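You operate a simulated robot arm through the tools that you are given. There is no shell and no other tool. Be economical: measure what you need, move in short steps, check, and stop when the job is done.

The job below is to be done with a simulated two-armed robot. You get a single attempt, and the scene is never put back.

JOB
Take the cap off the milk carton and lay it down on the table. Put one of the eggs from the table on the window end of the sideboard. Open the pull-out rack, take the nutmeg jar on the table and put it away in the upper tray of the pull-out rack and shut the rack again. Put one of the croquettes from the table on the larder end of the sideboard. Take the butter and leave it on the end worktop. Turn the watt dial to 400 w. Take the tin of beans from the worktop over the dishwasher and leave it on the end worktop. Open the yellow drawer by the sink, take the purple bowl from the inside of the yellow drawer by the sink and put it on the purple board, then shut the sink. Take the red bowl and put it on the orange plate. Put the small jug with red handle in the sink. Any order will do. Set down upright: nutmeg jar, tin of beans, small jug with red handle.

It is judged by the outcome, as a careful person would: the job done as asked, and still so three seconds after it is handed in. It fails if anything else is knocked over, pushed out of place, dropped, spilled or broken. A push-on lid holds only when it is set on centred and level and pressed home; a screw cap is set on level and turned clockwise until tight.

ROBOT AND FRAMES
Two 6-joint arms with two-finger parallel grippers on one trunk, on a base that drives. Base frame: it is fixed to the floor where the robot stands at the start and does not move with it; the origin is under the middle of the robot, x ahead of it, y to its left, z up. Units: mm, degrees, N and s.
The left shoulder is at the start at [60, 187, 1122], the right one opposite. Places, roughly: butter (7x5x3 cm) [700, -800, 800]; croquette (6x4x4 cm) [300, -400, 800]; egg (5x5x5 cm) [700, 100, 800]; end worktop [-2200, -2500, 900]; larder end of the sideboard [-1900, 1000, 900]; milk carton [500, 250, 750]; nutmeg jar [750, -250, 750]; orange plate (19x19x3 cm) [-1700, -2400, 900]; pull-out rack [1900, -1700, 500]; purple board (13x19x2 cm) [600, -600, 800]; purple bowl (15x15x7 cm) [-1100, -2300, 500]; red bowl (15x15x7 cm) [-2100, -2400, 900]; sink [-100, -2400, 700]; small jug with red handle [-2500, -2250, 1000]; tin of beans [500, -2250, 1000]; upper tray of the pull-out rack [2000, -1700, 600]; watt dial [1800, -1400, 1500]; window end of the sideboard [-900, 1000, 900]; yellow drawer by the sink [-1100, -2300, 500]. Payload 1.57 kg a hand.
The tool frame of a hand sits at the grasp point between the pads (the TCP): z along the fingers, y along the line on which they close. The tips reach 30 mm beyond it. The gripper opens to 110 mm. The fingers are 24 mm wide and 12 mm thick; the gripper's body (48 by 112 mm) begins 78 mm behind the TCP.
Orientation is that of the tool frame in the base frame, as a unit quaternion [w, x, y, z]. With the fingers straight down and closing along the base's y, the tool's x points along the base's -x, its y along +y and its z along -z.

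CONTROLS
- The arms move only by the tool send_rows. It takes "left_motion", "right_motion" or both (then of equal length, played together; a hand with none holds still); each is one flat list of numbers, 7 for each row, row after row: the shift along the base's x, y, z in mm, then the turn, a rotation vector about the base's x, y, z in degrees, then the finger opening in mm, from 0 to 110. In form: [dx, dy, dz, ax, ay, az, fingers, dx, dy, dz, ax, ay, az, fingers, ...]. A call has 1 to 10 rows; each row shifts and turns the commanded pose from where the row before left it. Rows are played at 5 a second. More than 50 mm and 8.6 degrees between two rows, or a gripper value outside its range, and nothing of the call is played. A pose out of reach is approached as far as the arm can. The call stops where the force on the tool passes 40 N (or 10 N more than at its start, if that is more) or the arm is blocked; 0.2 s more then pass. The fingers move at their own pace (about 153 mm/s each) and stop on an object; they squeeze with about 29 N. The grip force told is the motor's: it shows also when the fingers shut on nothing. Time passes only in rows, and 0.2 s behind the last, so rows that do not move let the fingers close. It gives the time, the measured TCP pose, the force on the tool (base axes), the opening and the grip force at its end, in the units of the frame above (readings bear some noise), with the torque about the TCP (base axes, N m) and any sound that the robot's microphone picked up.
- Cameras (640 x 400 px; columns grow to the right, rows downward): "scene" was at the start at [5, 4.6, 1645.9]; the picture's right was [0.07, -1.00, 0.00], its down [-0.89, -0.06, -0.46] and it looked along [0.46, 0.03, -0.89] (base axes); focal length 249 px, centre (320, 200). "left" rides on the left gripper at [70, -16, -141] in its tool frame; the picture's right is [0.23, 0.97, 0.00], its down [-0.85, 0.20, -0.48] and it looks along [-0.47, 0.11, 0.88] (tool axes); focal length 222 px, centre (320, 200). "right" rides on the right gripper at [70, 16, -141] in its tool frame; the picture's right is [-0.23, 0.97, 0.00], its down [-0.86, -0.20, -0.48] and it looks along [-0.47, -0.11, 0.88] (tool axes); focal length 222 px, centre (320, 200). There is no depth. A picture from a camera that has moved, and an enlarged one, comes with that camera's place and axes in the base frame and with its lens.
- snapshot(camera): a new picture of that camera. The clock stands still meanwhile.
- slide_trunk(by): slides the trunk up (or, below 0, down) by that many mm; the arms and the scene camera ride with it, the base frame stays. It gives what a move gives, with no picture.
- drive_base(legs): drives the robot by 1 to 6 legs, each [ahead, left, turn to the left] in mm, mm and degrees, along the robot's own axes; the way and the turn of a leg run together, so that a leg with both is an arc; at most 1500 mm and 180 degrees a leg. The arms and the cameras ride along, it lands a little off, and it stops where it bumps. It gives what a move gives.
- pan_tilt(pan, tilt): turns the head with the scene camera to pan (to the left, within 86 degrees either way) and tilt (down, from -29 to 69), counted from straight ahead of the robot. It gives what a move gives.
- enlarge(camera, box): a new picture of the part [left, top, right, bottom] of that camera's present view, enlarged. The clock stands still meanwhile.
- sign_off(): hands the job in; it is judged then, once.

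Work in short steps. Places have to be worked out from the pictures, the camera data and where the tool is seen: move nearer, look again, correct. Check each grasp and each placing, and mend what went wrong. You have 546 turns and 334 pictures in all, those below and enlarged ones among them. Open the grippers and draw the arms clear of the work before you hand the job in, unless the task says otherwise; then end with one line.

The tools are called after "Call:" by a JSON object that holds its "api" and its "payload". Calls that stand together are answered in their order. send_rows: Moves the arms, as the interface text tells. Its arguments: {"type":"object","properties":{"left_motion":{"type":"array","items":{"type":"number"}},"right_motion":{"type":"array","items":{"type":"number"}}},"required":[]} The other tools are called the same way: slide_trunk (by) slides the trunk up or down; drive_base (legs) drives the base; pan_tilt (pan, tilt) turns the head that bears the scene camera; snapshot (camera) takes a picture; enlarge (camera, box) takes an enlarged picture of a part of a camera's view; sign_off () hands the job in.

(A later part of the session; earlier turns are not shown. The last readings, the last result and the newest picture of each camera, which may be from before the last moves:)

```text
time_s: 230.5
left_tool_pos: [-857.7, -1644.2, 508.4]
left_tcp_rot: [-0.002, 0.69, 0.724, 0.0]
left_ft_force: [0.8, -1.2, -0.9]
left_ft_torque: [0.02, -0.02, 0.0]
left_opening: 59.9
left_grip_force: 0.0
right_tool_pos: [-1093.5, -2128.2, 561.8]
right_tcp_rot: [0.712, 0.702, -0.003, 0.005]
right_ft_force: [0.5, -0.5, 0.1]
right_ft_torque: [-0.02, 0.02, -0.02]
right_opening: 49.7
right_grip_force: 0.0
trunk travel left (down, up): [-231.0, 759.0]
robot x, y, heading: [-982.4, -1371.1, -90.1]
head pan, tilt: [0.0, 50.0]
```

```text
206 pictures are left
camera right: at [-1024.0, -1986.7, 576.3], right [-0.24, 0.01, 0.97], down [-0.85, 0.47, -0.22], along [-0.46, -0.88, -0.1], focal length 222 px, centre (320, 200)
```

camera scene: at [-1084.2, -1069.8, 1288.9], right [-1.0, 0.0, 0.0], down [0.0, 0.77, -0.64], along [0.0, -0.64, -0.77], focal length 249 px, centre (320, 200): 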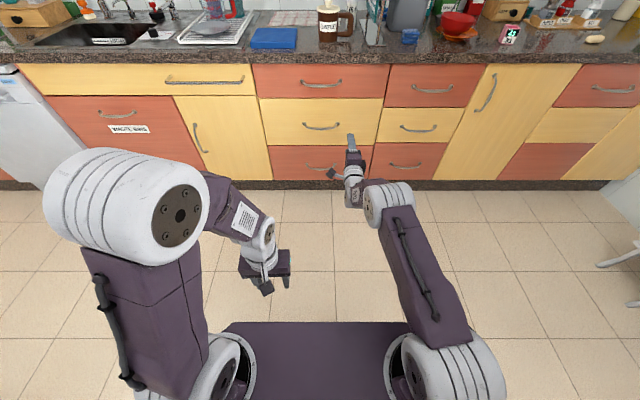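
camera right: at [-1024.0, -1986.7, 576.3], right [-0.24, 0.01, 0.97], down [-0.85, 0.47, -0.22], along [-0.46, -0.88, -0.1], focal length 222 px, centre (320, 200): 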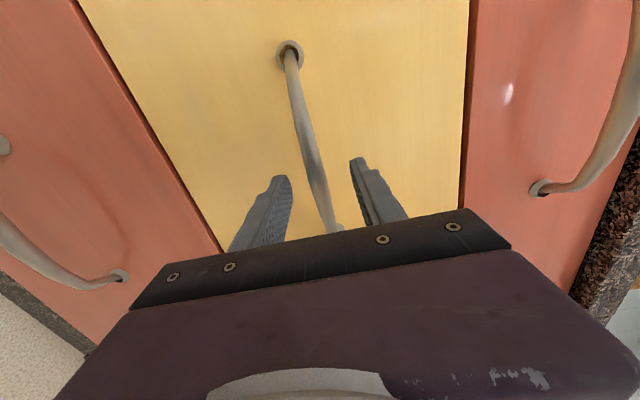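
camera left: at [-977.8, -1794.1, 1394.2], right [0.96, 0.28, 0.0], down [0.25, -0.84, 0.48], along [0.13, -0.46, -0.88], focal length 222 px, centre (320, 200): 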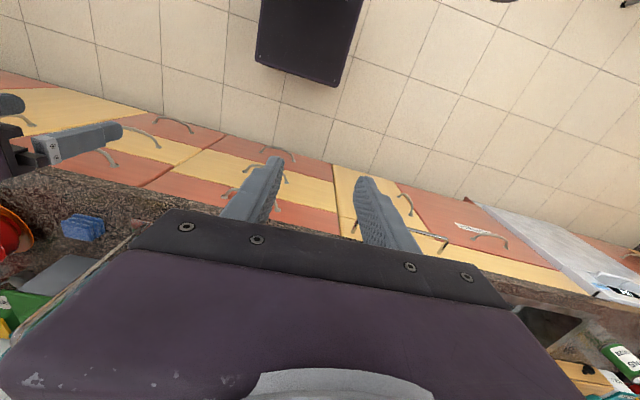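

Try closing here.

Call:
{"api": "send_rows", "payload": {"right_motion": [0, 0, 0, 0, 0, 0, 20, 0, 0, 0, 0, 0, 0, 0, 0, 0, 0, 0, 0, 0, 0, 0, 0, 0, 0, 0, 0, 0]}}

```text
time_s: 231.5
left_tool_pos: [-856.9, -1642.7, 507.5]
left_tcp_rot: [-0.001, 0.689, 0.725, 0.001]
left_ft_force: [0.1, -0.7, 0.3]
left_ft_torque: [-0.01, 0.01, 0.0]
left_opening: 60.0
left_grip_force: 0.0
right_tool_pos: [-1093.9, -2127.9, 559.9]
right_tcp_rot: [0.712, 0.703, -0.002, 0.004]
right_ft_force: [0.3, 4.6, -7.0]
right_ft_torque: [0.18, 0.75, 0.13]
right_opening: 14.1
right_grip_force: 30.1
trunk travel left (down, up): [-231.0, 759.0]
robot x, y, heading: [-980.3, -1369.0, -90.3]
head pan, tilt: [0.0, 50.0]
```

Gripped the bar (14 mm). Pull the drawer by driving back 100 mm first.

Call:
{"api": "drive_base", "payload": {"legs": [[-100, 0, 0]]}}

Call:
{"api": "enlarge", "payload": {"camera": "scene", "box": [220, 60, 440, 220]}}

```text
time_s: 232.6
left_tool_pos: [-857.0, -1541.9, 507.6]
left_tcp_rot: [0.0, 0.689, 0.725, 0.0]
left_ft_force: [0.4, -0.8, -0.4]
left_ft_torque: [0.05, 0.0, 0.02]
left_opening: 59.9
left_grip_force: 0.0
right_tool_pos: [-1092.1, -2027.5, 560.7]
right_tcp_rot: [0.712, 0.702, -0.002, 0.005]
right_ft_force: [-7.3, 1.6, -8.6]
right_ft_torque: [0.25, 0.76, -0.44]
right_opening: 14.0
right_grip_force: 30.3
trunk travel left (down, up): [-231.0, 759.0]
robot x, y, heading: [-982.9, -1270.6, -90.0]
head pan, tilt: [0.0, 50.0]
```

```text
2.50 times, centred on (330, 140) of scene
camera zoom: at [-981.5, -1287.6, 1142.8], right [-1.0, 0.0, 0.0], down [0.0, 0.77, -0.64], along [0.0, -0.64, -0.77], focal length 623 px, centre (295, 350)
```

zoom: 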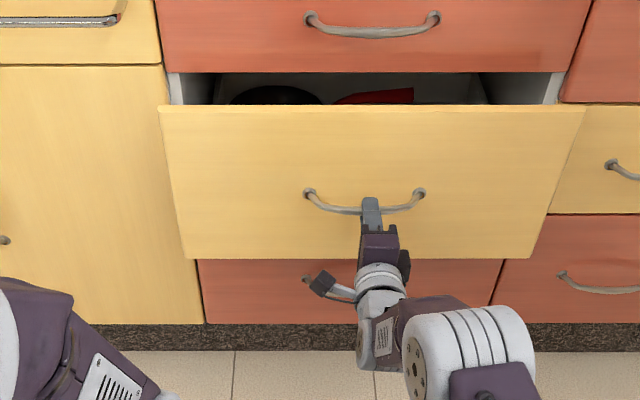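

The drawer opens. Pull another 250 mm.

Call:
{"api": "drive_base", "payload": {"legs": [[-250, 0, 0]]}}

Call:
{"api": "snapshot", "payload": {"camera": "scene"}}

```text
time_s: 234.4
left_tool_pos: [-858.3, -1295.3, 508.0]
left_tcp_rot: [-0.001, 0.688, 0.726, 0.001]
left_ft_force: [0.1, -0.3, 0.1]
left_ft_torque: [0.01, 0.0, 0.02]
left_opening: 59.8
left_grip_force: 0.2
right_tool_pos: [-1092.6, -1782.8, 559.9]
right_tcp_rot: [0.712, 0.702, -0.004, 0.006]
right_ft_force: [-15.3, 0.7, -6.2]
right_ft_torque: [0.09, 0.76, -0.69]
right_opening: 14.1
right_grip_force: 30.0
trunk travel left (down, up): [-231.0, 759.0]
robot x, y, heading: [-983.2, -1019.9, -89.7]
head pan, tilt: [0.0, 50.0]
```

```text
204 pictures are left
camera scene: at [-982.9, -1040.2, 1142.8], right [-1.0, 0.0, 0.0], down [0.0, 0.77, -0.64], along [0.0, -0.64, -0.77], focal length 249 px, centre (320, 200)
```

scene: 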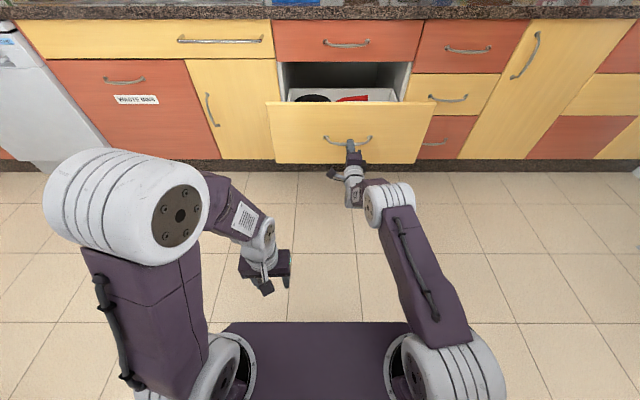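

Open about 345 mm. Release the handle, back off 60 mm, then raise to look inside.

Call:
{"api": "send_rows", "payload": {"right_motion": [0, 0, 0, 0, 0, 0, 50, 0, 0, 0, 0, 0, 0, 60]}}

Call:
{"api": "drive_base", "payload": {"legs": [[-70, 0, 0]]}}

Call:
{"api": "slide_trunk", "payload": {"by": 400}}

Call:
{"api": "snapshot", "payload": {"camera": "scene"}}

```text
time_s: 235.1
left_tool_pos: [-857.5, -1294.6, 508.9]
left_tcp_rot: [-0.001, 0.688, 0.726, 0.0]
left_ft_force: [-0.7, -1.0, 0.2]
left_ft_torque: [-0.01, -0.02, -0.02]
left_opening: 59.9
left_grip_force: 0.0
right_tool_pos: [-1093.4, -1781.7, 561.3]
right_tcp_rot: [0.712, 0.702, -0.002, 0.004]
right_ft_force: [-0.1, -0.7, 0.4]
right_ft_torque: [-0.02, 0.0, 0.0]
right_opening: 60.0
right_grip_force: 0.1
trunk travel left (down, up): [-231.0, 759.0]
robot x, y, heading: [-981.5, -1022.0, -89.8]
head pan, tilt: [0.0, 50.0]
```

```text
time_s: 236.1
left_tool_pos: [-857.7, -1226.6, 508.9]
left_tcp_rot: [-0.001, 0.688, 0.725, -0.001]
left_ft_force: [0.2, -0.3, -0.1]
left_ft_torque: [0.0, -0.04, 0.0]
left_opening: 60.3
left_grip_force: 0.0
right_tool_pos: [-1094.8, -1712.4, 561.9]
right_tcp_rot: [0.712, 0.702, -0.002, 0.005]
right_ft_force: [0.1, 0.5, 0.1]
right_ft_torque: [0.03, 0.04, 0.02]
right_opening: 59.7
right_grip_force: 0.2
trunk travel left (down, up): [-231.0, 759.0]
robot x, y, heading: [-980.9, -958.0, -89.7]
head pan, tilt: [0.0, 50.0]
```

```text
time_s: 239.9
left_tool_pos: [-857.9, -1226.9, 909.1]
left_tcp_rot: [-0.001, 0.689, 0.725, 0.0]
left_ft_force: [0.0, 0.6, 1.1]
left_ft_torque: [0.0, -0.01, 0.0]
left_opening: 60.1
left_grip_force: 0.0
right_tool_pos: [-1093.5, -1712.7, 959.9]
right_tcp_rot: [0.713, 0.702, -0.003, 0.005]
right_ft_force: [0.0, 0.1, 0.8]
right_ft_torque: [-0.01, 0.01, -0.02]
right_opening: 60.0
right_grip_force: 0.1
trunk travel left (down, up): [-631.0, 359.0]
robot x, y, heading: [-983.4, -954.8, -89.9]
head pan, tilt: [0.0, 50.0]
```

```text
203 pictures are left
camera scene: at [-981.6, -971.9, 1542.8], right [-1.0, 0.0, 0.0], down [0.0, 0.77, -0.64], along [0.0, -0.64, -0.77], focal length 249 px, centre (320, 200)
```

scene: 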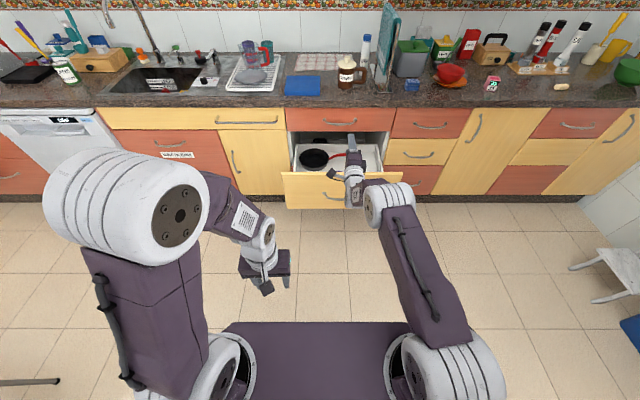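

Purple bowl is hidden by the right hand. Recover the right arm: raise it high, then rotate it back to pointing down.

Call:
{"api": "send_rows", "payload": {"right_motion": [0, 5, 45, 0, 0, 0, 60, 0, 5, 45, 0, 0, 0, 60, 0, 5, 45, 0, 0, 0, 60, 0, 5, 45, 0, 0, 0, 60, 0, 10, 45, 0, 0, 0, 60, 0, 10, 45, 0, 0, 0, 60, 0, 10, 45, 0, 0, 0, 60, 0, 10, 45, 0, 0, 0, 60, 0, 10, 45, 0, 0, 0, 60]}}

Call:
{"api": "send_rows", "payload": {"right_motion": [-8, 0, 0, 4.62, 4.62, 4.62, 60, -8, 0, 0, 4.62, 4.62, 4.62, 60, -8, 0, 0, 4.62, 4.62, 4.62, 60, -8, 0, 0, 4.62, 4.62, 4.62, 60, -8, 0, 0, 4.62, 4.62, 4.62, 60, -8, 0, 0, 4.62, 4.62, 4.62, 60, -8, 0, 0, 4.62, 4.62, 4.62, 60]}}

```text
time_s: 241.9
left_tool_pos: [-857.7, -1226.6, 909.7]
left_tcp_rot: [-0.001, 0.688, 0.726, 0.0]
left_ft_force: [0.6, -0.2, -0.2]
left_ft_torque: [-0.03, 0.01, -0.02]
left_opening: 59.8
left_grip_force: 0.0
right_tool_pos: [-1090.7, -1641.5, 1368.1]
right_tcp_rot: [0.713, 0.701, -0.002, 0.006]
right_ft_force: [-0.2, 0.8, 0.1]
right_ft_torque: [0.0, -0.01, 0.0]
right_opening: 60.1
right_grip_force: 0.0
trunk travel left (down, up): [-631.0, 359.0]
robot x, y, heading: [-984.0, -954.3, -89.8]
head pan, tilt: [0.0, 50.0]
```

```text
time_s: 243.5
left_tool_pos: [-857.4, -1226.8, 907.9]
left_tcp_rot: [0.0, 0.689, 0.725, 0.0]
left_ft_force: [0.7, 0.6, -0.8]
left_ft_torque: [-0.03, 0.01, 0.02]
left_opening: 59.8
left_grip_force: 0.1
right_tool_pos: [-980.9, -1559.3, 1277.0]
right_tcp_rot: [0.516, 0.812, 0.27, -0.039]
right_ft_force: [0.2, 0.3, -0.5]
right_ft_torque: [-0.02, -0.01, -0.02]
right_opening: 59.9
right_grip_force: 0.0
right hand out of reach, approached as far as the arm can: row 1, 2, 3, 4, 5, 6, 7
trunk travel left (down, up): [-631.0, 359.0]
robot x, y, heading: [-977.4, -954.7, -90.1]
head pan, tilt: [0.0, 50.0]
```

Flagged, though still rotating. Continue the rest of the rotation with an outward bias.

Call:
{"api": "send_rows", "payload": {"right_motion": [-20, 0, 0, 4.62, 4.62, 4.62, 60, -20, 0, 0, 4.62, 4.62, 4.62, 60, -20, 0, 0, 4.62, 4.62, 4.62, 60, -20, 0, 0, 4.62, 4.62, 4.62, 60, -20, 0, 0, 4.62, 4.62, 4.62, 60, -20, 0, 0, 4.62, 4.62, 4.62, 60, -20, 0, 0, 4.62, 4.62, 4.62, 60, -20, 0, 0, 4.62, 4.62, 4.62, 60]}}

Call:
{"api": "snapshot", "payload": {"camera": "scene"}}

```text
time_s: 245.3
left_tool_pos: [-857.0, -1227.9, 907.7]
left_tcp_rot: [-0.001, 0.688, 0.725, 0.0]
left_ft_force: [-0.5, -0.2, -0.7]
left_ft_torque: [-0.01, -0.02, 0.02]
left_opening: 60.0
left_grip_force: 0.0
right_tool_pos: [-973.1, -1393.4, 1110.8]
right_tcp_rot: [0.153, 0.749, 0.631, -0.131]
right_ft_force: [0.4, 0.3, 0.0]
right_ft_torque: [0.04, 0.0, -0.03]
right_opening: 59.8
right_grip_force: 0.0
right hand out of reach, approached as far as the arm can: row 1, 2, 3, 4, 5, 6, 7, 8
trunk travel left (down, up): [-631.0, 359.0]
robot x, y, heading: [-987.0, -953.0, -89.8]
head pan, tilt: [0.0, 50.0]
```

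```text
202 pictures are left
camera scene: at [-982.1, -972.3, 1542.9], right [-1.0, 0.0, 0.0], down [0.0, 0.77, -0.64], along [0.0, -0.64, -0.77], focal length 249 px, centre (320, 200)
```

scene: 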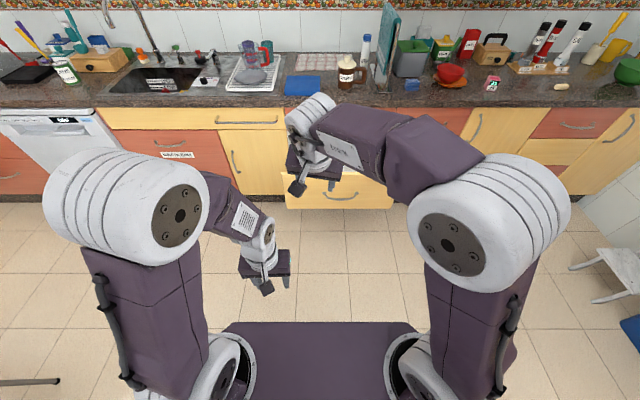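

The right arm is back in its bent-elbow posture. Correct the remaining ~25° of orientation and move it out to the right.

Call:
{"api": "send_rows", "payload": {"right_motion": [-35, 5, 0, 4.66, 0.36, 1.94, 60, -35, 5, 0, 4.66, 0.36, 1.94, 60, -35, 5, 0, 4.66, 0.36, 1.94, 60, -35, 5, 0, 4.66, 0.36, 1.94, 60, -35, 5, 0, 4.66, 0.36, 1.94, 60]}}

```text
time_s: 246.5
left_tool_pos: [-858.1, -1227.0, 909.1]
left_tcp_rot: [0.0, 0.689, 0.725, 0.001]
left_ft_force: [-0.4, -0.2, 0.9]
left_ft_torque: [0.0, -0.01, -0.02]
left_opening: 60.1
left_grip_force: 0.0
right_tool_pos: [-1103.4, -1323.7, 1032.6]
right_tcp_rot: [-0.007, 0.702, 0.702, -0.117]
right_ft_force: [0.2, -0.6, 0.2]
right_ft_torque: [0.01, -0.04, 0.06]
right_opening: 60.0
right_grip_force: 0.2
right hand out of reach, approached as far as the arm can: row 1, 2, 3, 4, 5
trunk travel left (down, up): [-631.0, 359.0]
robot x, y, heading: [-984.9, -956.6, -90.2]
head pan, tilt: [0.0, 50.0]
```

Nearly there; apply the remaining correction with a further outward/up move.

Call:
{"api": "send_rows", "payload": {"right_motion": [-30, 0, 20, 4.6, -5.2, 0, 60, -30, 0, 20, 4.6, -5.2, 0, 60, -30, 0, 20, 0, 0, 0, 60]}}

```text
time_s: 247.3
left_tool_pos: [-858.5, -1227.0, 907.8]
left_tcp_rot: [0.001, 0.688, 0.725, 0.0]
left_ft_force: [0.7, 0.6, 0.7]
left_ft_torque: [-0.02, -0.02, 0.01]
left_opening: 60.0
left_grip_force: 0.0
right_tool_pos: [-1175.3, -1310.6, 1032.8]
right_tcp_rot: [-0.028, 0.704, 0.701, -0.112]
right_ft_force: [0.1, 0.3, 0.0]
right_ft_torque: [0.02, -0.02, -0.01]
right_opening: 60.1
right_grip_force: 0.1
right hand out of reach, approached as far as the arm can: row 1, 2, 3
trunk travel left (down, up): [-631.0, 359.0]
robot x, y, heading: [-983.7, -956.7, -89.8]
head pan, tilt: [0.0, 50.0]
```

A wrist joint seems at its limit. Try yawing the hand to free it.

Call:
{"api": "send_rows", "payload": {"right_motion": [0, 0, 10, 0, 0, -8, 60, 0, 0, 10, 0, 0, -8, 60, 0, 0, 10, 0, 0, -8, 60]}}

```text
time_s: 248.1
left_tool_pos: [-857.8, -1227.8, 909.3]
left_tcp_rot: [-0.002, 0.689, 0.725, 0.0]
left_ft_force: [0.6, 0.7, 1.0]
left_ft_torque: [-0.02, -0.02, 0.01]
left_opening: 60.1
left_grip_force: 0.1
right_tool_pos: [-1182.8, -1304.1, 1026.1]
right_tcp_rot: [-0.048, 0.835, 0.539, -0.103]
right_ft_force: [-0.3, 0.7, -0.4]
right_ft_torque: [0.02, -0.01, -0.01]
right_opening: 59.9
right_grip_force: 0.0
right hand out of reach, approached as far as the arm can: row 1, 2, 3
trunk travel left (down, up): [-631.0, 359.0]
robot x, y, heading: [-984.7, -951.3, -89.7]
head pan, tilt: [0.0, 50.0]
```

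Try moving the hand down and forward to a more natural region.

Call:
{"api": "send_rows", "payload": {"right_motion": [-5, -15, -40, 0, 0, 0, 60, -5, -15, -40, 0, 0, 0, 60, -5, -15, -40, 0, 0, 0, 60, -5, -15, -40, 0, 0, 0, 60]}}

```text
time_s: 249.1
left_tool_pos: [-858.4, -1227.9, 908.4]
left_tcp_rot: [-0.001, 0.688, 0.726, 0.001]
left_ft_force: [0.1, -0.2, -0.1]
left_ft_torque: [0.0, 0.03, 0.0]
left_opening: 59.9
left_grip_force: 0.1
right_tool_pos: [-1202.0, -1360.8, 867.6]
right_tcp_rot: [-0.048, 0.834, 0.54, -0.099]
right_ft_force: [0.2, -0.2, -1.4]
right_ft_torque: [0.03, 0.01, 0.03]
right_opening: 60.1
right_grip_force: 0.1
trunk travel left (down, up): [-631.0, 359.0]
robot x, y, heading: [-981.3, -955.5, -90.1]
head pan, tilt: [0.0, 50.0]
```

Unflagged now. Correct the orientation here.

Call:
{"api": "send_rows", "payload": {"right_motion": [0, 0, 0, 1.05, -3.05, 6.1, 60, 0, 0, 0, 1.05, -3.05, 6.1, 60, 0, 0, 0, 1.05, -3.05, 6.1, 60, 0, 0, 0, 1.05, -3.05, 6.1, 60]}}

Call:
{"api": "snapshot", "payload": {"camera": "scene"}}

```text
time_s: 250.1
left_tool_pos: [-857.8, -1228.1, 909.7]
left_tcp_rot: [0.0, 0.688, 0.726, 0.001]
left_ft_force: [0.1, 0.0, -0.4]
left_ft_torque: [0.02, -0.02, 0.0]
left_opening: 60.0
left_grip_force: 0.0
right_tool_pos: [-1201.1, -1342.3, 846.3]
right_tcp_rot: [-0.018, 0.74, 0.67, -0.046]
right_ft_force: [0.4, 0.5, -0.6]
right_ft_torque: [0.0, 0.0, -0.01]
right_opening: 60.0
right_grip_force: 0.1
right hand out of reach, approached as far as the arm can: row 2, 3, 4
trunk travel left (down, up): [-631.0, 359.0]
robot x, y, heading: [-985.6, -956.4, -90.0]
head pan, tilt: [0.0, 50.0]
```

```text
201 pictures are left
camera scene: at [-981.8, -972.0, 1542.9], right [-1.0, 0.0, 0.0], down [0.0, 0.77, -0.64], along [0.0, -0.64, -0.77], focal length 249 px, centre (320, 200)
```

scene: 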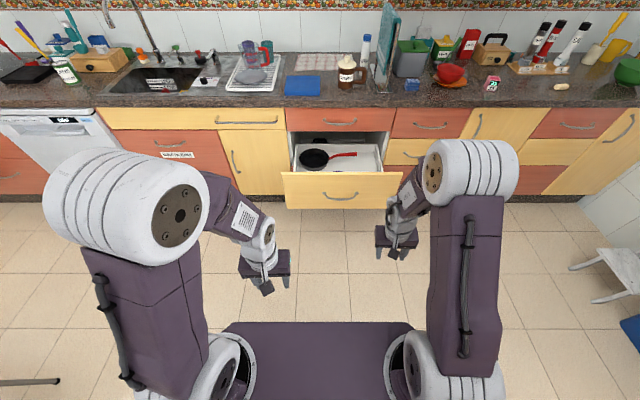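

Good posture again. Zoom into the drawer.

Call:
{"api": "enlarge", "payload": {"camera": "scene", "box": [270, 110, 420, 210]}}

```text
4.00 times, centred on (345, 160) of scene
camera zoom: at [-981.8, -972.0, 1542.9], right [-1.0, 0.0, 0.0], down [0.0, 0.77, -0.64], along [0.0, -0.64, -0.77], focal length 997 px, centre (220, 360)
```

zoom: 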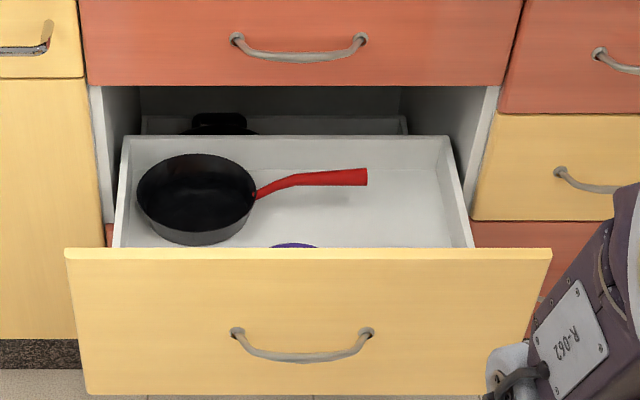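

A purple rim peeks out just behind the drawer front. I'll use the left hand rotated +90° (closing along y, camera sideways) to take the bowl's far rim. Rotate first in free air.

Call:
{"api": "send_rows", "payload": {"left_motion": [-4, -6, 0, 0, 0, 8.2, 60, -4, -6, 0, 0, 0, 8.2, 60, -4, -6, 0, 0, 0, 8.2, 60, -4, -6, 0, 0, 0, 8.2, 60, -4, -6, 0, 0, 0, 8.2, 60, -4, -6, 0, 0, 0, 8.2, 60, -4, -6, 0, 0, 0, 8.2, 60, -4, -6, 0, 0, 0, 8.2, 60, -4, -6, 0, 0, 0, 8.2, 60, -4, -6, 0, 0, 0, 8.2, 60]}}

```text
time_s: 252.3
left_tool_pos: [-898.9, -1287.3, 906.8]
left_tcp_rot: [-0.001, 0.042, 0.999, -0.001]
left_ft_force: [-0.4, 0.1, 0.9]
left_ft_torque: [0.02, -0.04, 0.03]
left_opening: 59.9
left_grip_force: 0.0
right_tool_pos: [-1200.5, -1341.6, 846.4]
right_tcp_rot: [-0.018, 0.741, 0.67, -0.046]
right_ft_force: [-1.1, 0.4, 0.3]
right_ft_torque: [0.01, 0.03, -0.03]
right_opening: 60.2
right_grip_force: 0.1
trunk travel left (down, up): [-631.0, 359.0]
robot x, y, heading: [-981.4, -955.9, -90.1]
head pan, tilt: [0.0, 50.0]
```

Drive to bring the left hand in front of/above the drawer.

Call:
{"api": "drive_base", "payload": {"legs": [[0, -190, 0], [480, 0, 0]]}}

Call:
{"api": "send_rows", "payload": {"left_motion": [0, -40, 10, 0, 0, 5, 60, 0, -40, 10, 0, 0, 0, 60, 0, -40, 0, 0, 0, 0, 60]}}

Call:
{"api": "snapshot", "payload": {"camera": "left"}}

Call:
{"api": "snapshot", "payload": {"camera": "scene"}}

```text
time_s: 256.3
left_tool_pos: [-1089.4, -1775.7, 906.2]
left_tcp_rot: [-0.001, 0.043, 0.999, 0.0]
left_ft_force: [0.7, -0.2, 1.0]
left_ft_torque: [0.01, 0.05, -0.01]
left_opening: 60.1
left_grip_force: 0.0
right_tool_pos: [-1392.8, -1830.8, 845.6]
right_tcp_rot: [-0.017, 0.74, 0.671, -0.046]
right_ft_force: [0.4, -0.8, 0.1]
right_ft_torque: [0.01, 0.01, 0.01]
right_opening: 59.6
right_grip_force: 0.0
trunk travel left (down, up): [-631.0, 359.0]
robot x, y, heading: [-1173.5, -1444.6, -89.6]
head pan, tilt: [0.0, 50.0]
```

```text
time_s: 257.1
left_tool_pos: [-1088.4, -1899.6, 926.5]
left_tcp_rot: [-0.001, 0.001, 1.0, 0.0]
left_ft_force: [-1.1, -0.6, -0.1]
left_ft_torque: [0.07, 0.01, -0.02]
left_opening: 60.0
left_grip_force: 0.0
right_tool_pos: [-1393.0, -1833.6, 845.9]
right_tcp_rot: [-0.017, 0.74, 0.671, -0.045]
right_ft_force: [0.3, 0.2, 0.3]
right_ft_torque: [0.03, -0.03, 0.01]
right_opening: 60.0
right_grip_force: 0.0
trunk travel left (down, up): [-631.0, 359.0]
robot x, y, heading: [-1174.5, -1441.9, -89.7]
head pan, tilt: [0.0, 50.0]
```

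```text
199 pictures are left
camera left: at [-1158.7, -1915.5, 1067.4], right [-0.23, 0.97, 0.0], down [0.86, 0.2, 0.48], along [0.47, 0.11, -0.88], focal length 222 px, centre (320, 200)
```

left: 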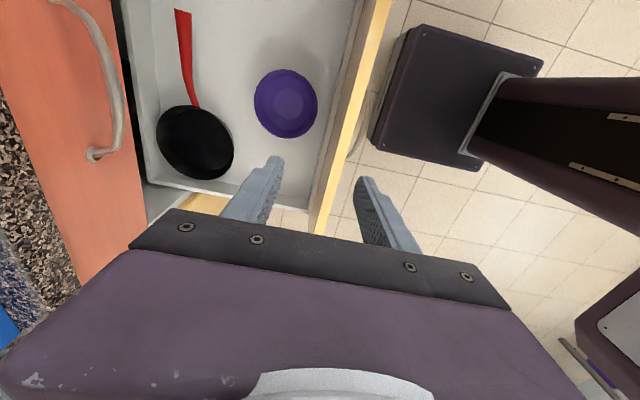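

```text
198 pictures are left
camera scene: at [-1173.2, -1463.1, 1542.8], right [-1.0, 0.0, 0.0], down [0.0, 0.77, -0.64], along [0.0, -0.64, -0.77], focal length 249 px, centre (320, 200)
```

scene: 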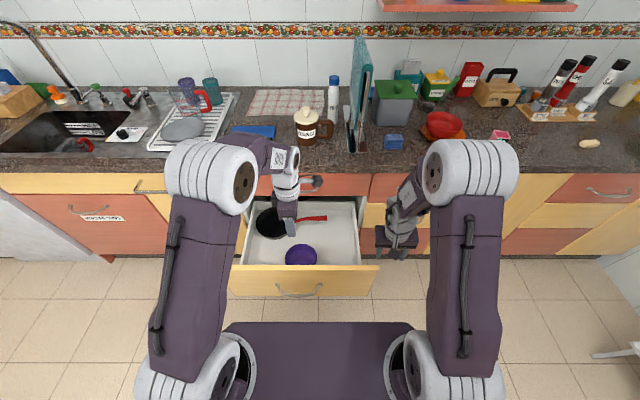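

Bowl centre ≈[−1091,−1983], rim z≈520. I'll grip the far-right rim diagonally (yaw +45°) to clear the drawer front and upper handle. Rotate −45°, then drive 90 mm closer.

Call:
{"api": "send_rows", "payload": {"left_motion": [0, 0, 0, 0, 0, -7.5, 60, 0, 0, 0, 0, 0, -7.5, 60, 0, 0, 0, 0, 0, -7.5, 60, 0, 0, 0, 0, 0, -7.5, 60, 0, 0, 0, 0, 0, -7.5, 60, 0, 0, 0, 0, 0, -7.5, 60]}}

Call:
{"api": "drive_base", "payload": {"legs": [[90, 0, 0]]}}

Call:
{"api": "snapshot", "payload": {"camera": "left"}}

```text
time_s: 258.5
left_tool_pos: [-1089.2, -1896.9, 927.7]
left_tcp_rot: [0.0, 0.384, 0.923, 0.0]
left_ft_force: [0.0, -0.2, 0.5]
left_ft_torque: [-0.01, -0.02, -0.01]
left_opening: 59.8
left_grip_force: 0.1
right_tool_pos: [-1391.9, -1831.6, 845.1]
right_tcp_rot: [-0.018, 0.741, 0.67, -0.045]
right_ft_force: [0.4, -0.1, -1.1]
right_ft_torque: [0.0, 0.02, 0.01]
right_opening: 59.7
right_grip_force: 0.0
trunk travel left (down, up): [-631.0, 359.0]
robot x, y, heading: [-1172.0, -1445.2, -89.9]
head pan, tilt: [0.0, 50.0]
```

```text
time_s: 259.6
left_tool_pos: [-1089.5, -1986.6, 926.5]
left_tcp_rot: [-0.001, 0.382, 0.924, 0.001]
left_ft_force: [0.1, 0.2, 0.7]
left_ft_torque: [0.02, -0.02, 0.01]
left_opening: 60.4
left_grip_force: 0.2
right_tool_pos: [-1391.0, -1922.1, 845.9]
right_tcp_rot: [-0.017, 0.74, 0.671, -0.047]
right_ft_force: [0.2, -0.8, 0.0]
right_ft_torque: [0.02, -0.01, 0.0]
right_opening: 60.1
right_grip_force: 0.1
trunk travel left (down, up): [-631.0, 359.0]
robot x, y, heading: [-1174.7, -1532.6, -89.8]
head pan, tilt: [0.0, 50.0]
```

```text
197 pictures are left
camera left: at [-1149.8, -1948.8, 1068.6], right [0.53, 0.85, 0.0], down [0.75, -0.46, 0.48], along [0.41, -0.25, -0.88], focal length 222 px, centre (320, 200)
```

left: 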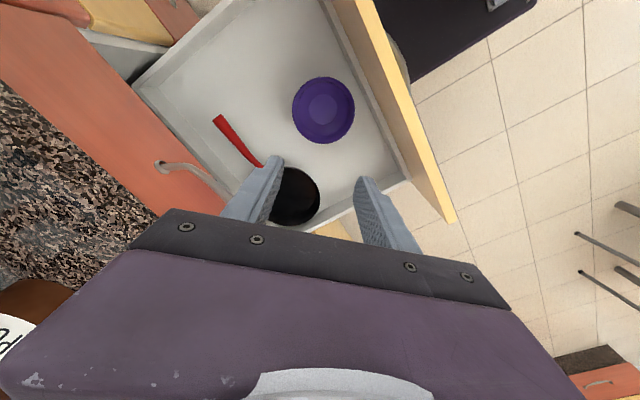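

Bowl centre confirmed at [−1091,−1977]. Move the left hand above the far-right rim point [−1144,−2030] and descend part way.

Call:
{"api": "send_rows", "payload": {"left_motion": [-27, -22, 0, 0, 0, 0, 60, -27, -21, 0, 0, 0, 0, 60, 0, 0, -40, 0, 0, 0, 60, 0, 0, -40, 0, 0, 0, 60, 0, 0, -40, 0, 0, 0, 60, 0, 0, -40, 0, 0, 0, 60]}}

Call:
{"api": "snapshot", "payload": {"camera": "left"}}

```text
time_s: 261.0
left_tool_pos: [-1143.2, -2029.0, 767.2]
left_tcp_rot: [-0.001, 0.381, 0.925, -0.001]
left_ft_force: [0.5, -0.3, -0.7]
left_ft_torque: [0.03, 0.01, 0.04]
left_opening: 59.8
left_grip_force: 0.0
right_tool_pos: [-1391.9, -1922.3, 846.0]
right_tcp_rot: [-0.017, 0.74, 0.671, -0.047]
right_ft_force: [0.4, 0.9, 0.3]
right_ft_torque: [0.0, 0.03, 0.02]
right_opening: 60.3
right_grip_force: 0.0
trunk travel left (down, up): [-631.0, 359.0]
robot x, y, heading: [-1177.0, -1531.2, -89.7]
head pan, tilt: [0.0, 50.0]
```

```text
196 pictures are left
camera left: at [-1203.8, -1990.4, 908.9], right [0.53, 0.85, 0.0], down [0.75, -0.46, 0.48], along [0.41, -0.25, -0.88], focal length 222 px, centre (320, 200)
```

left: 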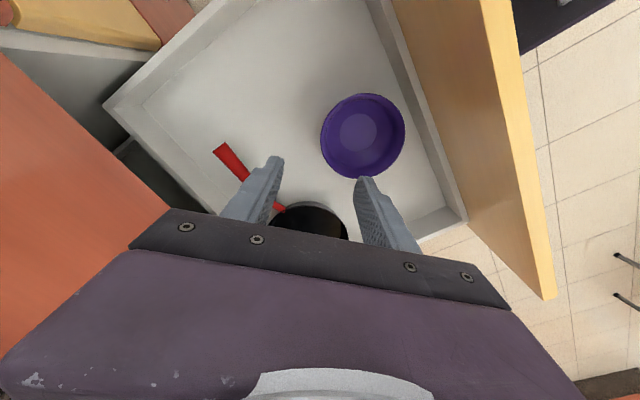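

Still aligned (bowl [−1089,−1972], rim 515). Lower the trunk 130, then check.

Call:
{"api": "slide_trunk", "payload": {"by": -130}}

Call:
{"api": "snapshot", "payload": {"camera": "left"}}

```text
time_s: 262.6
left_tool_pos: [-1142.3, -2029.3, 638.0]
left_tcp_rot: [-0.002, 0.381, 0.924, -0.001]
left_ft_force: [-0.5, -0.8, 0.0]
left_ft_torque: [-0.01, 0.05, 0.02]
left_opening: 59.9
left_grip_force: 0.1
right_tool_pos: [-1392.2, -1921.1, 717.0]
right_tcp_rot: [-0.017, 0.74, 0.671, -0.046]
right_ft_force: [1.1, 0.1, 0.5]
right_ft_torque: [0.04, 0.01, -0.01]
right_opening: 60.3
right_grip_force: 0.0
trunk travel left (down, up): [-501.0, 489.0]
robot x, y, heading: [-1174.5, -1534.5, -89.8]
head pan, tilt: [0.0, 50.0]
```

```text
195 pictures are left
camera left: at [-1203.7, -1989.8, 779.7], right [0.53, 0.85, 0.0], down [0.75, -0.46, 0.48], along [0.41, -0.25, -0.88], focal length 222 px, centre (320, 200)
```

left: 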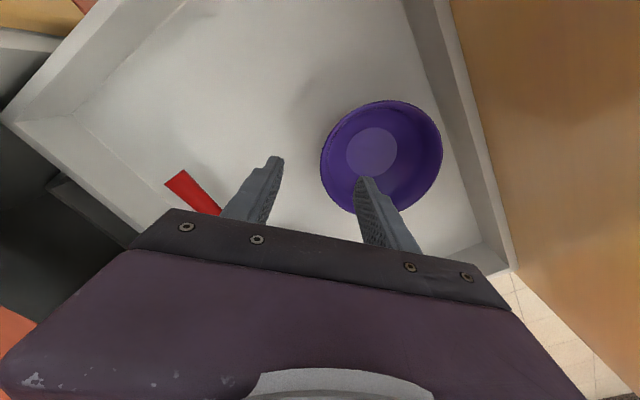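

The rim wall passes right between the fingers. Descend 120 mm with the arm.

Call:
{"api": "send_rows", "payload": {"left_motion": [0, 0, -40, 0, 0, 0, 60, 0, 0, -40, 0, 0, 0, 60, 0, 0, -38, 0, 0, 0, 60]}}

Call:
{"api": "snapshot", "payload": {"camera": "left"}}

```text
time_s: 263.4
left_tool_pos: [-1141.3, -2030.2, 519.4]
left_tcp_rot: [-0.002, 0.382, 0.924, 0.0]
left_ft_force: [0.0, -0.6, 0.7]
left_ft_torque: [0.01, 0.0, 0.01]
left_opening: 60.1
left_grip_force: 0.1
right_tool_pos: [-1392.0, -1922.0, 716.3]
right_tcp_rot: [-0.017, 0.74, 0.67, -0.047]
right_ft_force: [-0.2, 0.0, -0.3]
right_ft_torque: [-0.04, -0.01, 0.01]
right_opening: 60.2
right_grip_force: 0.1
trunk travel left (down, up): [-501.0, 489.0]
robot x, y, heading: [-1175.1, -1533.2, -90.0]
head pan, tilt: [0.0, 50.0]
```

```text
194 pictures are left
camera left: at [-1202.9, -1992.1, 661.2], right [0.53, 0.85, 0.0], down [0.75, -0.46, 0.48], along [0.41, -0.25, -0.88], focal length 222 px, centre (320, 200)
```

left: 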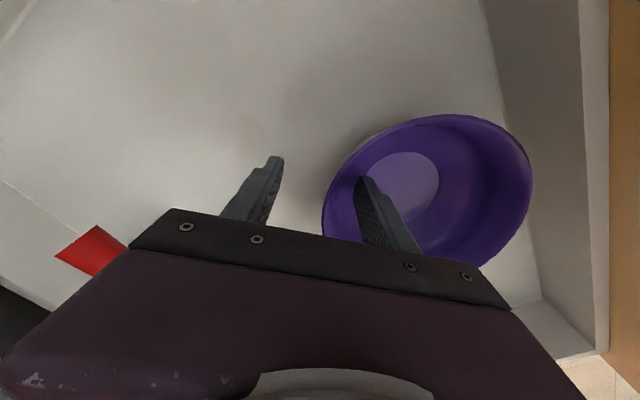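

Rim between the fingers, inner finger inside the bowl. Close and lift.

Call:
{"api": "send_rows", "payload": {"left_motion": [0, 0, 0, 0, 0, 0, 30, 0, 0, 0, 0, 0, 0, 5, 0, 0, 0, 0, 0, 0, 0, 0, 0, 0, 0, 0, 0, 0, 0, 0, 20, 0, 0, 0, 0, 0, 0, 30, 0, 0, 0, 0]}}

Call:
{"api": "snapshot", "payload": {"camera": "left"}}

```text
time_s: 264.8
left_tool_pos: [-1142.5, -2031.3, 572.8]
left_tcp_rot: [-0.001, 0.382, 0.924, -0.001]
left_ft_force: [0.2, 0.1, -1.6]
left_ft_torque: [-0.06, 0.06, -0.02]
left_opening: 8.4
left_grip_force: 27.0
right_tool_pos: [-1392.2, -1921.7, 716.1]
right_tcp_rot: [-0.018, 0.741, 0.67, -0.046]
right_ft_force: [-0.3, 0.7, 0.1]
right_ft_torque: [0.03, 0.01, 0.01]
right_opening: 60.0
right_grip_force: 0.1
trunk travel left (down, up): [-501.0, 489.0]
robot x, y, heading: [-1172.4, -1533.2, -89.9]
head pan, tilt: [0.0, 50.0]
```

```text
193 pictures are left
camera left: at [-1203.2, -1991.9, 712.5], right [0.53, 0.85, 0.0], down [0.75, -0.46, 0.48], along [0.41, -0.25, -0.88], focal length 222 px, centre (320, 200)
```

left: 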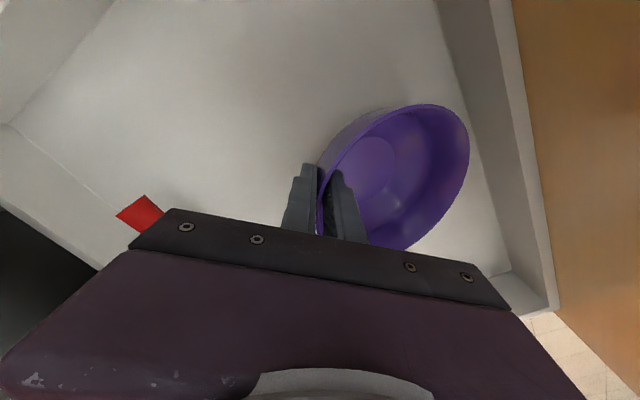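

Bowl held. Raise the trunk 300 mm to clear the drawer.

Call:
{"api": "slide_trunk", "payload": {"by": 300}}

Call:
{"api": "drive_base", "payload": {"legs": [[-420, 0, 0]]}}

Call:
{"api": "snapshot", "payload": {"camera": "scene"}}

```text
time_s: 267.8
left_tool_pos: [-1142.5, -2030.5, 869.9]
left_tcp_rot: [0.0, 0.381, 0.924, 0.001]
left_ft_force: [0.6, 0.4, -3.0]
left_ft_torque: [-0.1, 0.12, -0.02]
left_opening: 8.4
left_grip_force: 26.7
right_tool_pos: [-1390.9, -1922.0, 1017.7]
right_tcp_rot: [-0.017, 0.74, 0.671, -0.046]
right_ft_force: [0.2, -0.4, 0.3]
right_ft_torque: [-0.03, 0.0, -0.05]
right_opening: 59.8
right_grip_force: 0.0
trunk travel left (down, up): [-801.0, 189.0]
robot x, y, heading: [-1178.1, -1532.3, -89.9]
head pan, tilt: [0.0, 50.0]
```

```text
time_s: 270.4
left_tool_pos: [-1147.0, -1619.8, 870.3]
left_tcp_rot: [0.0, 0.386, 0.923, -0.001]
left_ft_force: [0.0, -1.0, -1.6]
left_ft_torque: [-0.06, 0.04, -0.01]
left_opening: 8.1
left_grip_force: 27.3
right_tool_pos: [-1394.5, -1509.4, 1016.5]
right_tcp_rot: [-0.018, 0.743, 0.668, -0.046]
right_ft_force: [-0.3, 1.2, 0.0]
right_ft_torque: [0.01, -0.01, -0.03]
right_opening: 60.2
right_grip_force: 0.1
trunk travel left (down, up): [-801.0, 189.0]
robot x, y, heading: [-1174.0, -1124.1, -90.2]
head pan, tilt: [0.0, 50.0]
```

```text
192 pictures are left
camera scene: at [-1173.0, -1141.0, 1712.8], right [-1.0, 0.0, 0.0], down [0.0, 0.77, -0.64], along [0.0, -0.64, -0.77], focal length 249 px, centre (320, 200)
```

scene: 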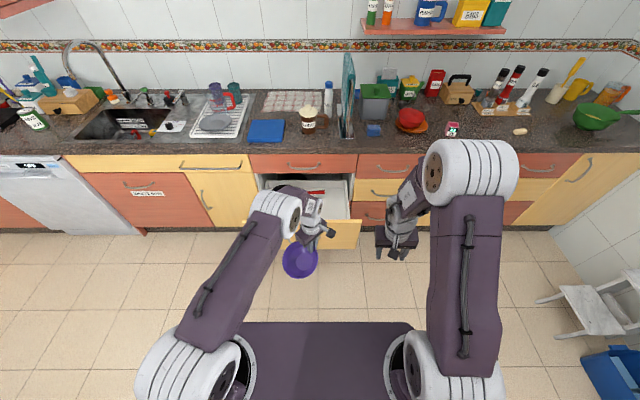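

Bowl is clear of the drawer. To shut it, tuck the left hand (with the bowl) closer and extend the right hand, fingers closed, as a pusher.

Call:
{"api": "send_rows", "payload": {"left_motion": [12, 38, 0, 0, 0, 0, 0, 12, 38, 0, 0, 0, 0, 0, 12, 38, 0, 0, 0, 0, 0, 12, 38, 0, 0, 0, 0, 0], "right_motion": [0, -35, -10, 0, 0, 0, 0, 0, -35, -10, 0, 0, 0, 0, 0, -35, -10, 0, 0, 0, 0, 0, -35, -10, 0, 0, 0, 0]}}

Call:
{"api": "snapshot", "payload": {"camera": "scene"}}

```text
time_s: 271.4
left_tool_pos: [-1095.2, -1464.1, 869.2]
left_tcp_rot: [0.0, 0.387, 0.922, 0.001]
left_ft_force: [0.1, 0.5, -2.6]
left_ft_torque: [-0.08, 0.08, -0.03]
left_opening: 8.7
left_grip_force: 27.6
right_tool_pos: [-1389.9, -1607.9, 950.7]
right_tcp_rot: [-0.023, 0.742, 0.667, -0.065]
right_ft_force: [-0.4, 0.4, -0.9]
right_ft_torque: [-0.01, 0.01, 0.0]
right_opening: 0.1
right_grip_force: 21.4
right hand out of reach, approached as far as the arm can: row 1, 2, 3, 4
trunk travel left (down, up): [-801.0, 189.0]
robot x, y, heading: [-1173.5, -1123.3, -90.3]
head pan, tilt: [0.0, 50.0]
```

```text
191 pictures are left
camera scene: at [-1172.6, -1140.2, 1712.9], right [-1.0, 0.0, 0.0], down [0.0, 0.77, -0.64], along [0.0, -0.64, -0.77], focal length 249 px, centre (320, 200)
```

scene: 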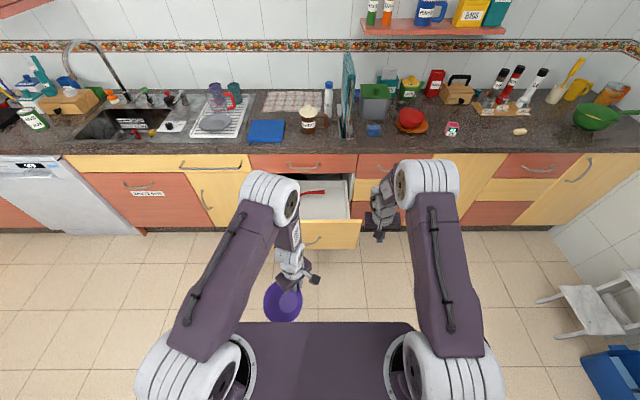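

Lower the trunk 316 so the right fingertips face the panel above its handle, and shift left 190.

Call:
{"api": "slide_trunk", "payload": {"by": -316}}

Call:
{"api": "drive_base", "payload": {"legs": [[0, 190, 0], [150, 0, 0]]}}

Call:
{"api": "snapshot", "payload": {"camera": "scene"}}

```text
time_s: 274.5
left_tool_pos: [-1094.3, -1463.0, 553.6]
left_tcp_rot: [0.0, 0.385, 0.923, 0.001]
left_ft_force: [0.2, 1.3, -1.6]
left_ft_torque: [-0.08, 0.08, 0.02]
left_opening: 8.6
left_grip_force: 27.4
right_tool_pos: [-1388.9, -1606.7, 635.1]
right_tcp_rot: [-0.023, 0.742, 0.666, -0.066]
right_ft_force: [-0.3, 0.6, 0.5]
right_ft_torque: [-0.03, -0.04, -0.02]
right_opening: 0.0
right_grip_force: 21.5
trunk travel left (down, up): [-485.0, 505.0]
robot x, y, heading: [-1173.4, -1124.8, -90.1]
head pan, tilt: [0.0, 50.0]
```

```text
time_s: 277.0
left_tool_pos: [-908.9, -1618.2, 553.6]
left_tcp_rot: [0.0, 0.386, 0.923, 0.001]
left_ft_force: [-0.4, 0.0, -2.6]
left_ft_torque: [-0.11, 0.06, 0.01]
left_opening: 8.4
left_grip_force: 26.8
right_tool_pos: [-1203.3, -1760.5, 633.7]
right_tcp_rot: [-0.024, 0.742, 0.667, -0.065]
right_ft_force: [-0.8, 1.2, 0.2]
right_ft_torque: [-0.02, 0.01, 0.01]
right_opening: 0.1
right_grip_force: 20.9
trunk travel left (down, up): [-485.0, 505.0]
robot x, y, heading: [-990.1, -1274.9, -90.3]
head pan, tilt: [0.0, 50.0]
```

```text
190 pictures are left
camera scene: at [-986.4, -1294.4, 1396.8], right [-1.0, 0.0, 0.0], down [0.0, 0.77, -0.64], along [0.0, -0.64, -0.77], focal length 249 px, centre (320, 200)
```

scene: 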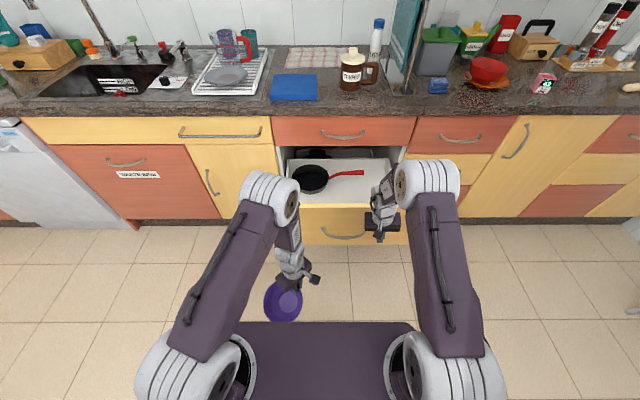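

Now push: drive forward 200 mm.

Call:
{"api": "drive_base", "payload": {"legs": [[200, 0, 0]]}}

Call:
{"api": "snapshot", "payload": {"camera": "scene"}}

```text
time_s: 278.6
left_tool_pos: [-909.1, -1816.9, 553.2]
left_tcp_rot: [0.0, 0.386, 0.922, 0.001]
left_ft_force: [-1.0, 0.3, -1.5]
left_ft_torque: [-0.09, 0.06, -0.02]
left_opening: 8.6
left_grip_force: 26.9
right_tool_pos: [-1202.8, -1958.7, 632.4]
right_tcp_rot: [-0.024, 0.742, 0.667, -0.065]
right_ft_force: [0.1, -0.2, 0.0]
right_ft_torque: [-0.01, 0.04, -0.01]
right_opening: 0.0
right_grip_force: 21.7
trunk travel left (down, up): [-485.0, 505.0]
robot x, y, heading: [-990.1, -1472.7, -90.2]
head pan, tilt: [0.0, 50.0]
```

```text
189 pictures are left
camera scene: at [-987.3, -1492.2, 1396.8], right [-1.0, 0.0, 0.0], down [0.0, 0.77, -0.64], along [0.0, -0.64, -0.77], focal length 249 px, centre (320, 200)
```

scene: 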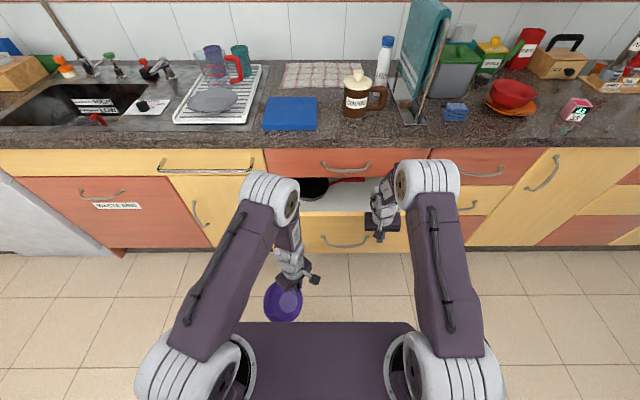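

The drawer is moving in. Push another 185 mm.

Call:
{"api": "drive_base", "payload": {"legs": [[190, 0, 0]]}}

Call:
{"api": "snapshot", "payload": {"camera": "scene"}}

```text
time_s: 280.1
left_tool_pos: [-913.2, -2001.7, 553.9]
left_tcp_rot: [0.0, 0.388, 0.922, 0.001]
left_ft_force: [-0.1, -0.1, -2.8]
left_ft_torque: [-0.1, 0.09, 0.01]
left_opening: 8.5
left_grip_force: 26.9
right_tool_pos: [-1209.5, -2143.8, 635.0]
right_tcp_rot: [-0.023, 0.744, 0.665, -0.065]
right_ft_force: [0.2, 0.6, 0.4]
right_ft_torque: [-0.05, -0.08, 0.03]
right_opening: 0.1
right_grip_force: 21.8
trunk travel left (down, up): [-485.0, 505.0]
robot x, y, heading: [-992.1, -1661.7, -90.3]
head pan, tilt: [0.0, 50.0]
```

```text
188 pictures are left
camera scene: at [-989.5, -1677.5, 1396.9], right [-1.0, 0.01, 0.0], down [0.01, 0.77, -0.64], along [-0.01, -0.64, -0.77], focal length 249 px, centre (320, 200)
```

scene: 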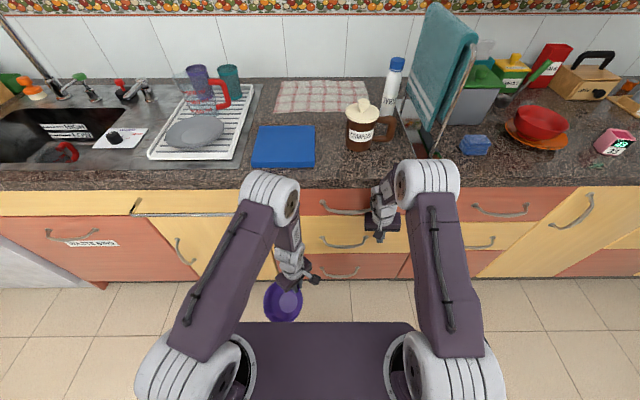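

Nearly closed; push until it is blocked.

Call:
{"api": "drive_base", "payload": {"legs": [[40, 0, 0]]}}

Call:
{"api": "enlarge", "payload": {"camera": "scene", "box": [240, 180, 480, 310]}}

```text
time_s: 281.2
left_tool_pos: [-915.7, -2024.9, 559.5]
left_tcp_rot: [0.002, 0.394, 0.919, -0.008]
left_ft_force: [0.2, 0.5, -2.7]
left_ft_torque: [-0.1, 0.1, 0.01]
left_opening: 8.4
left_grip_force: 27.7
right_tool_pos: [-1212.2, -2141.1, 636.3]
right_tcp_rot: [-0.037, 0.745, 0.664, -0.055]
right_ft_force: [0.4, 0.3, -0.3]
right_ft_torque: [0.02, 0.03, -0.03]
right_opening: 0.0
right_grip_force: 21.1
trunk travel left (down, up): [-485.0, 505.0]
robot x, y, heading: [-993.9, -1694.9, -91.1]
head pan, tilt: [0.0, 50.0]
stopped in leg 1: the robot was blocked; the commanded pose is now the measured one
```

```text
2.67 times, centred on (360, 245) of scene
camera zoom: at [-985.4, -1684.0, 1397.3], right [-1.0, 0.02, 0.0], down [0.01, 0.75, -0.66], along [-0.02, -0.66, -0.75], focal length 665 px, centre (213, 80)
```

zoom: 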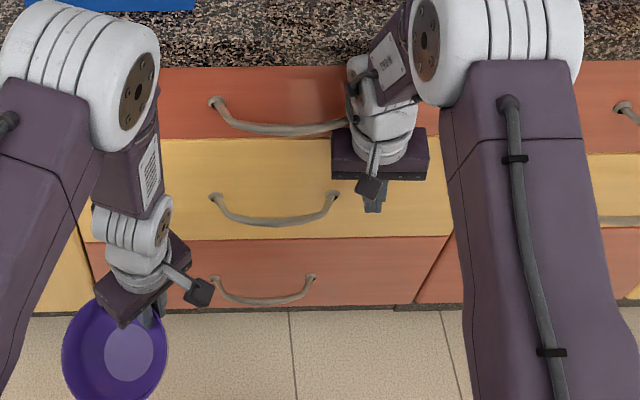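

Blocked, and the drawer looks flush. Back off to verify.

Call:
{"api": "drive_base", "payload": {"legs": [[-300, 0, 1]]}}

Call:
{"api": "enlarge", "payload": {"camera": "scene", "box": [200, 100, 460, 260]}}

```text
time_s: 283.2
left_tool_pos: [-906.8, -1738.5, 554.4]
left_tcp_rot: [0.0, 0.385, 0.923, 0.001]
left_ft_force: [-0.5, 0.0, -2.0]
left_ft_torque: [-0.13, 0.12, 0.03]
left_opening: 8.5
left_grip_force: 26.9
right_tool_pos: [-1200.6, -1861.4, 626.2]
right_tcp_rot: [-0.041, 0.739, 0.671, -0.049]
right_ft_force: [0.0, 0.2, 0.2]
right_ft_torque: [-0.07, 0.03, 0.01]
right_opening: 0.0
right_grip_force: 21.8
trunk travel left (down, up): [-485.0, 505.0]
robot x, y, heading: [-989.9, -1396.7, -90.4]
head pan, tilt: [0.0, 50.0]
```

```text
2.46 times, centred on (330, 180) of scene
camera zoom: at [-986.6, -1412.9, 1396.9], right [-1.0, 0.0, 0.0], down [0.0, 0.77, -0.64], along [0.0, -0.64, -0.77], focal length 614 px, centre (295, 249)
```

zoom: 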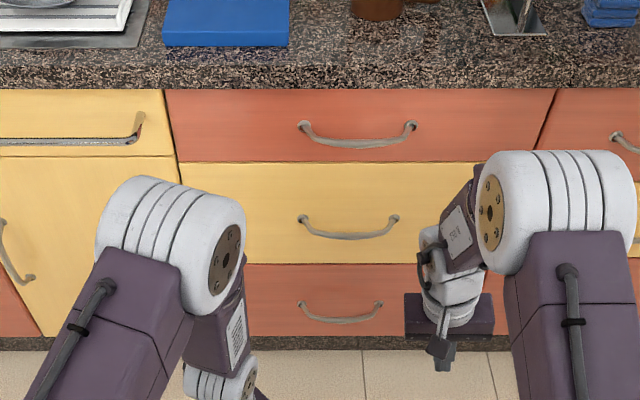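

The drawer is shut. Now to the table with the bowl: raise the trunk, back off, and turn left to face it.

Call:
{"api": "slide_trunk", "payload": {"by": 400}}

Call:
{"api": "drive_base", "payload": {"legs": [[-100, 0, 0], [0, 0, 90]]}}

Call:
{"api": "pan_tilt", "payload": {"pan": 0, "tilt": 25}}

Call:
{"api": "snapshot", "payload": {"camera": "scene"}}

```text
time_s: 287.0
left_tool_pos: [-908.1, -1738.4, 953.4]
left_tcp_rot: [0.0, 0.386, 0.923, 0.002]
left_ft_force: [0.4, -0.4, -1.8]
left_ft_torque: [-0.08, 0.05, 0.02]
left_opening: 8.5
left_grip_force: 27.0
right_tool_pos: [-1201.8, -1861.0, 1024.6]
right_tcp_rot: [-0.042, 0.739, 0.671, -0.049]
right_ft_force: [0.1, -0.4, 0.0]
right_ft_torque: [0.0, -0.01, -0.01]
right_opening: 0.0
right_grip_force: 21.5
trunk travel left (down, up): [-885.0, 105.0]
robot x, y, heading: [-984.0, -1397.7, -90.1]
head pan, tilt: [0.0, 50.0]
```

```text
time_s: 292.1
left_tool_pos: [-648.7, -1205.9, 953.3]
left_tcp_rot: [0.0, -0.393, 0.92, 0.001]
left_ft_force: [-0.7, 0.3, -1.9]
left_ft_torque: [-0.07, -0.08, -0.01]
left_opening: 8.6
left_grip_force: 27.1
right_tool_pos: [-517.1, -1495.9, 1025.4]
right_tcp_rot: [0.005, 0.033, 0.997, -0.064]
right_ft_force: [0.0, 0.6, 0.1]
right_ft_torque: [-0.01, -0.02, -0.01]
right_opening: 0.0
right_grip_force: 21.5
trunk travel left (down, up): [-885.0, 105.0]
robot x, y, heading: [-990.6, -1297.9, 1.5]
head pan, tilt: [0.0, 50.0]
```

```text
time_s: 292.9
left_tool_pos: [-649.2, -1206.5, 953.4]
left_tcp_rot: [0.0, -0.393, 0.919, 0.0]
left_ft_force: [-1.5, -0.4, -2.5]
left_ft_torque: [-0.07, -0.06, 0.01]
left_opening: 8.3
left_grip_force: 27.0
right_tool_pos: [-516.6, -1496.3, 1025.2]
right_tcp_rot: [0.005, 0.034, 0.997, -0.064]
right_ft_force: [-0.2, -0.1, 0.7]
right_ft_torque: [0.0, 0.0, 0.0]
right_opening: 0.3
right_grip_force: 21.6
trunk travel left (down, up): [-885.0, 105.0]
robot x, y, heading: [-985.3, -1298.7, 1.5]
head pan, tilt: [0.0, 25.0]
```

```text
185 pictures are left
camera scene: at [-953.8, -1295.4, 1834.3], right [0.03, -1.0, 0.0], down [-0.42, -0.01, -0.91], along [0.91, 0.02, -0.42], focal length 249 px, centre (320, 200)
```

scene: 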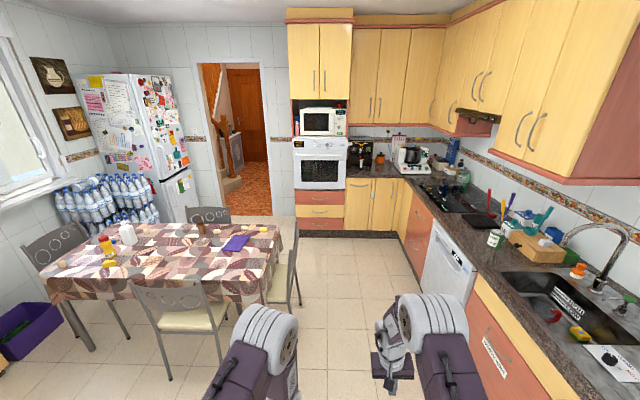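

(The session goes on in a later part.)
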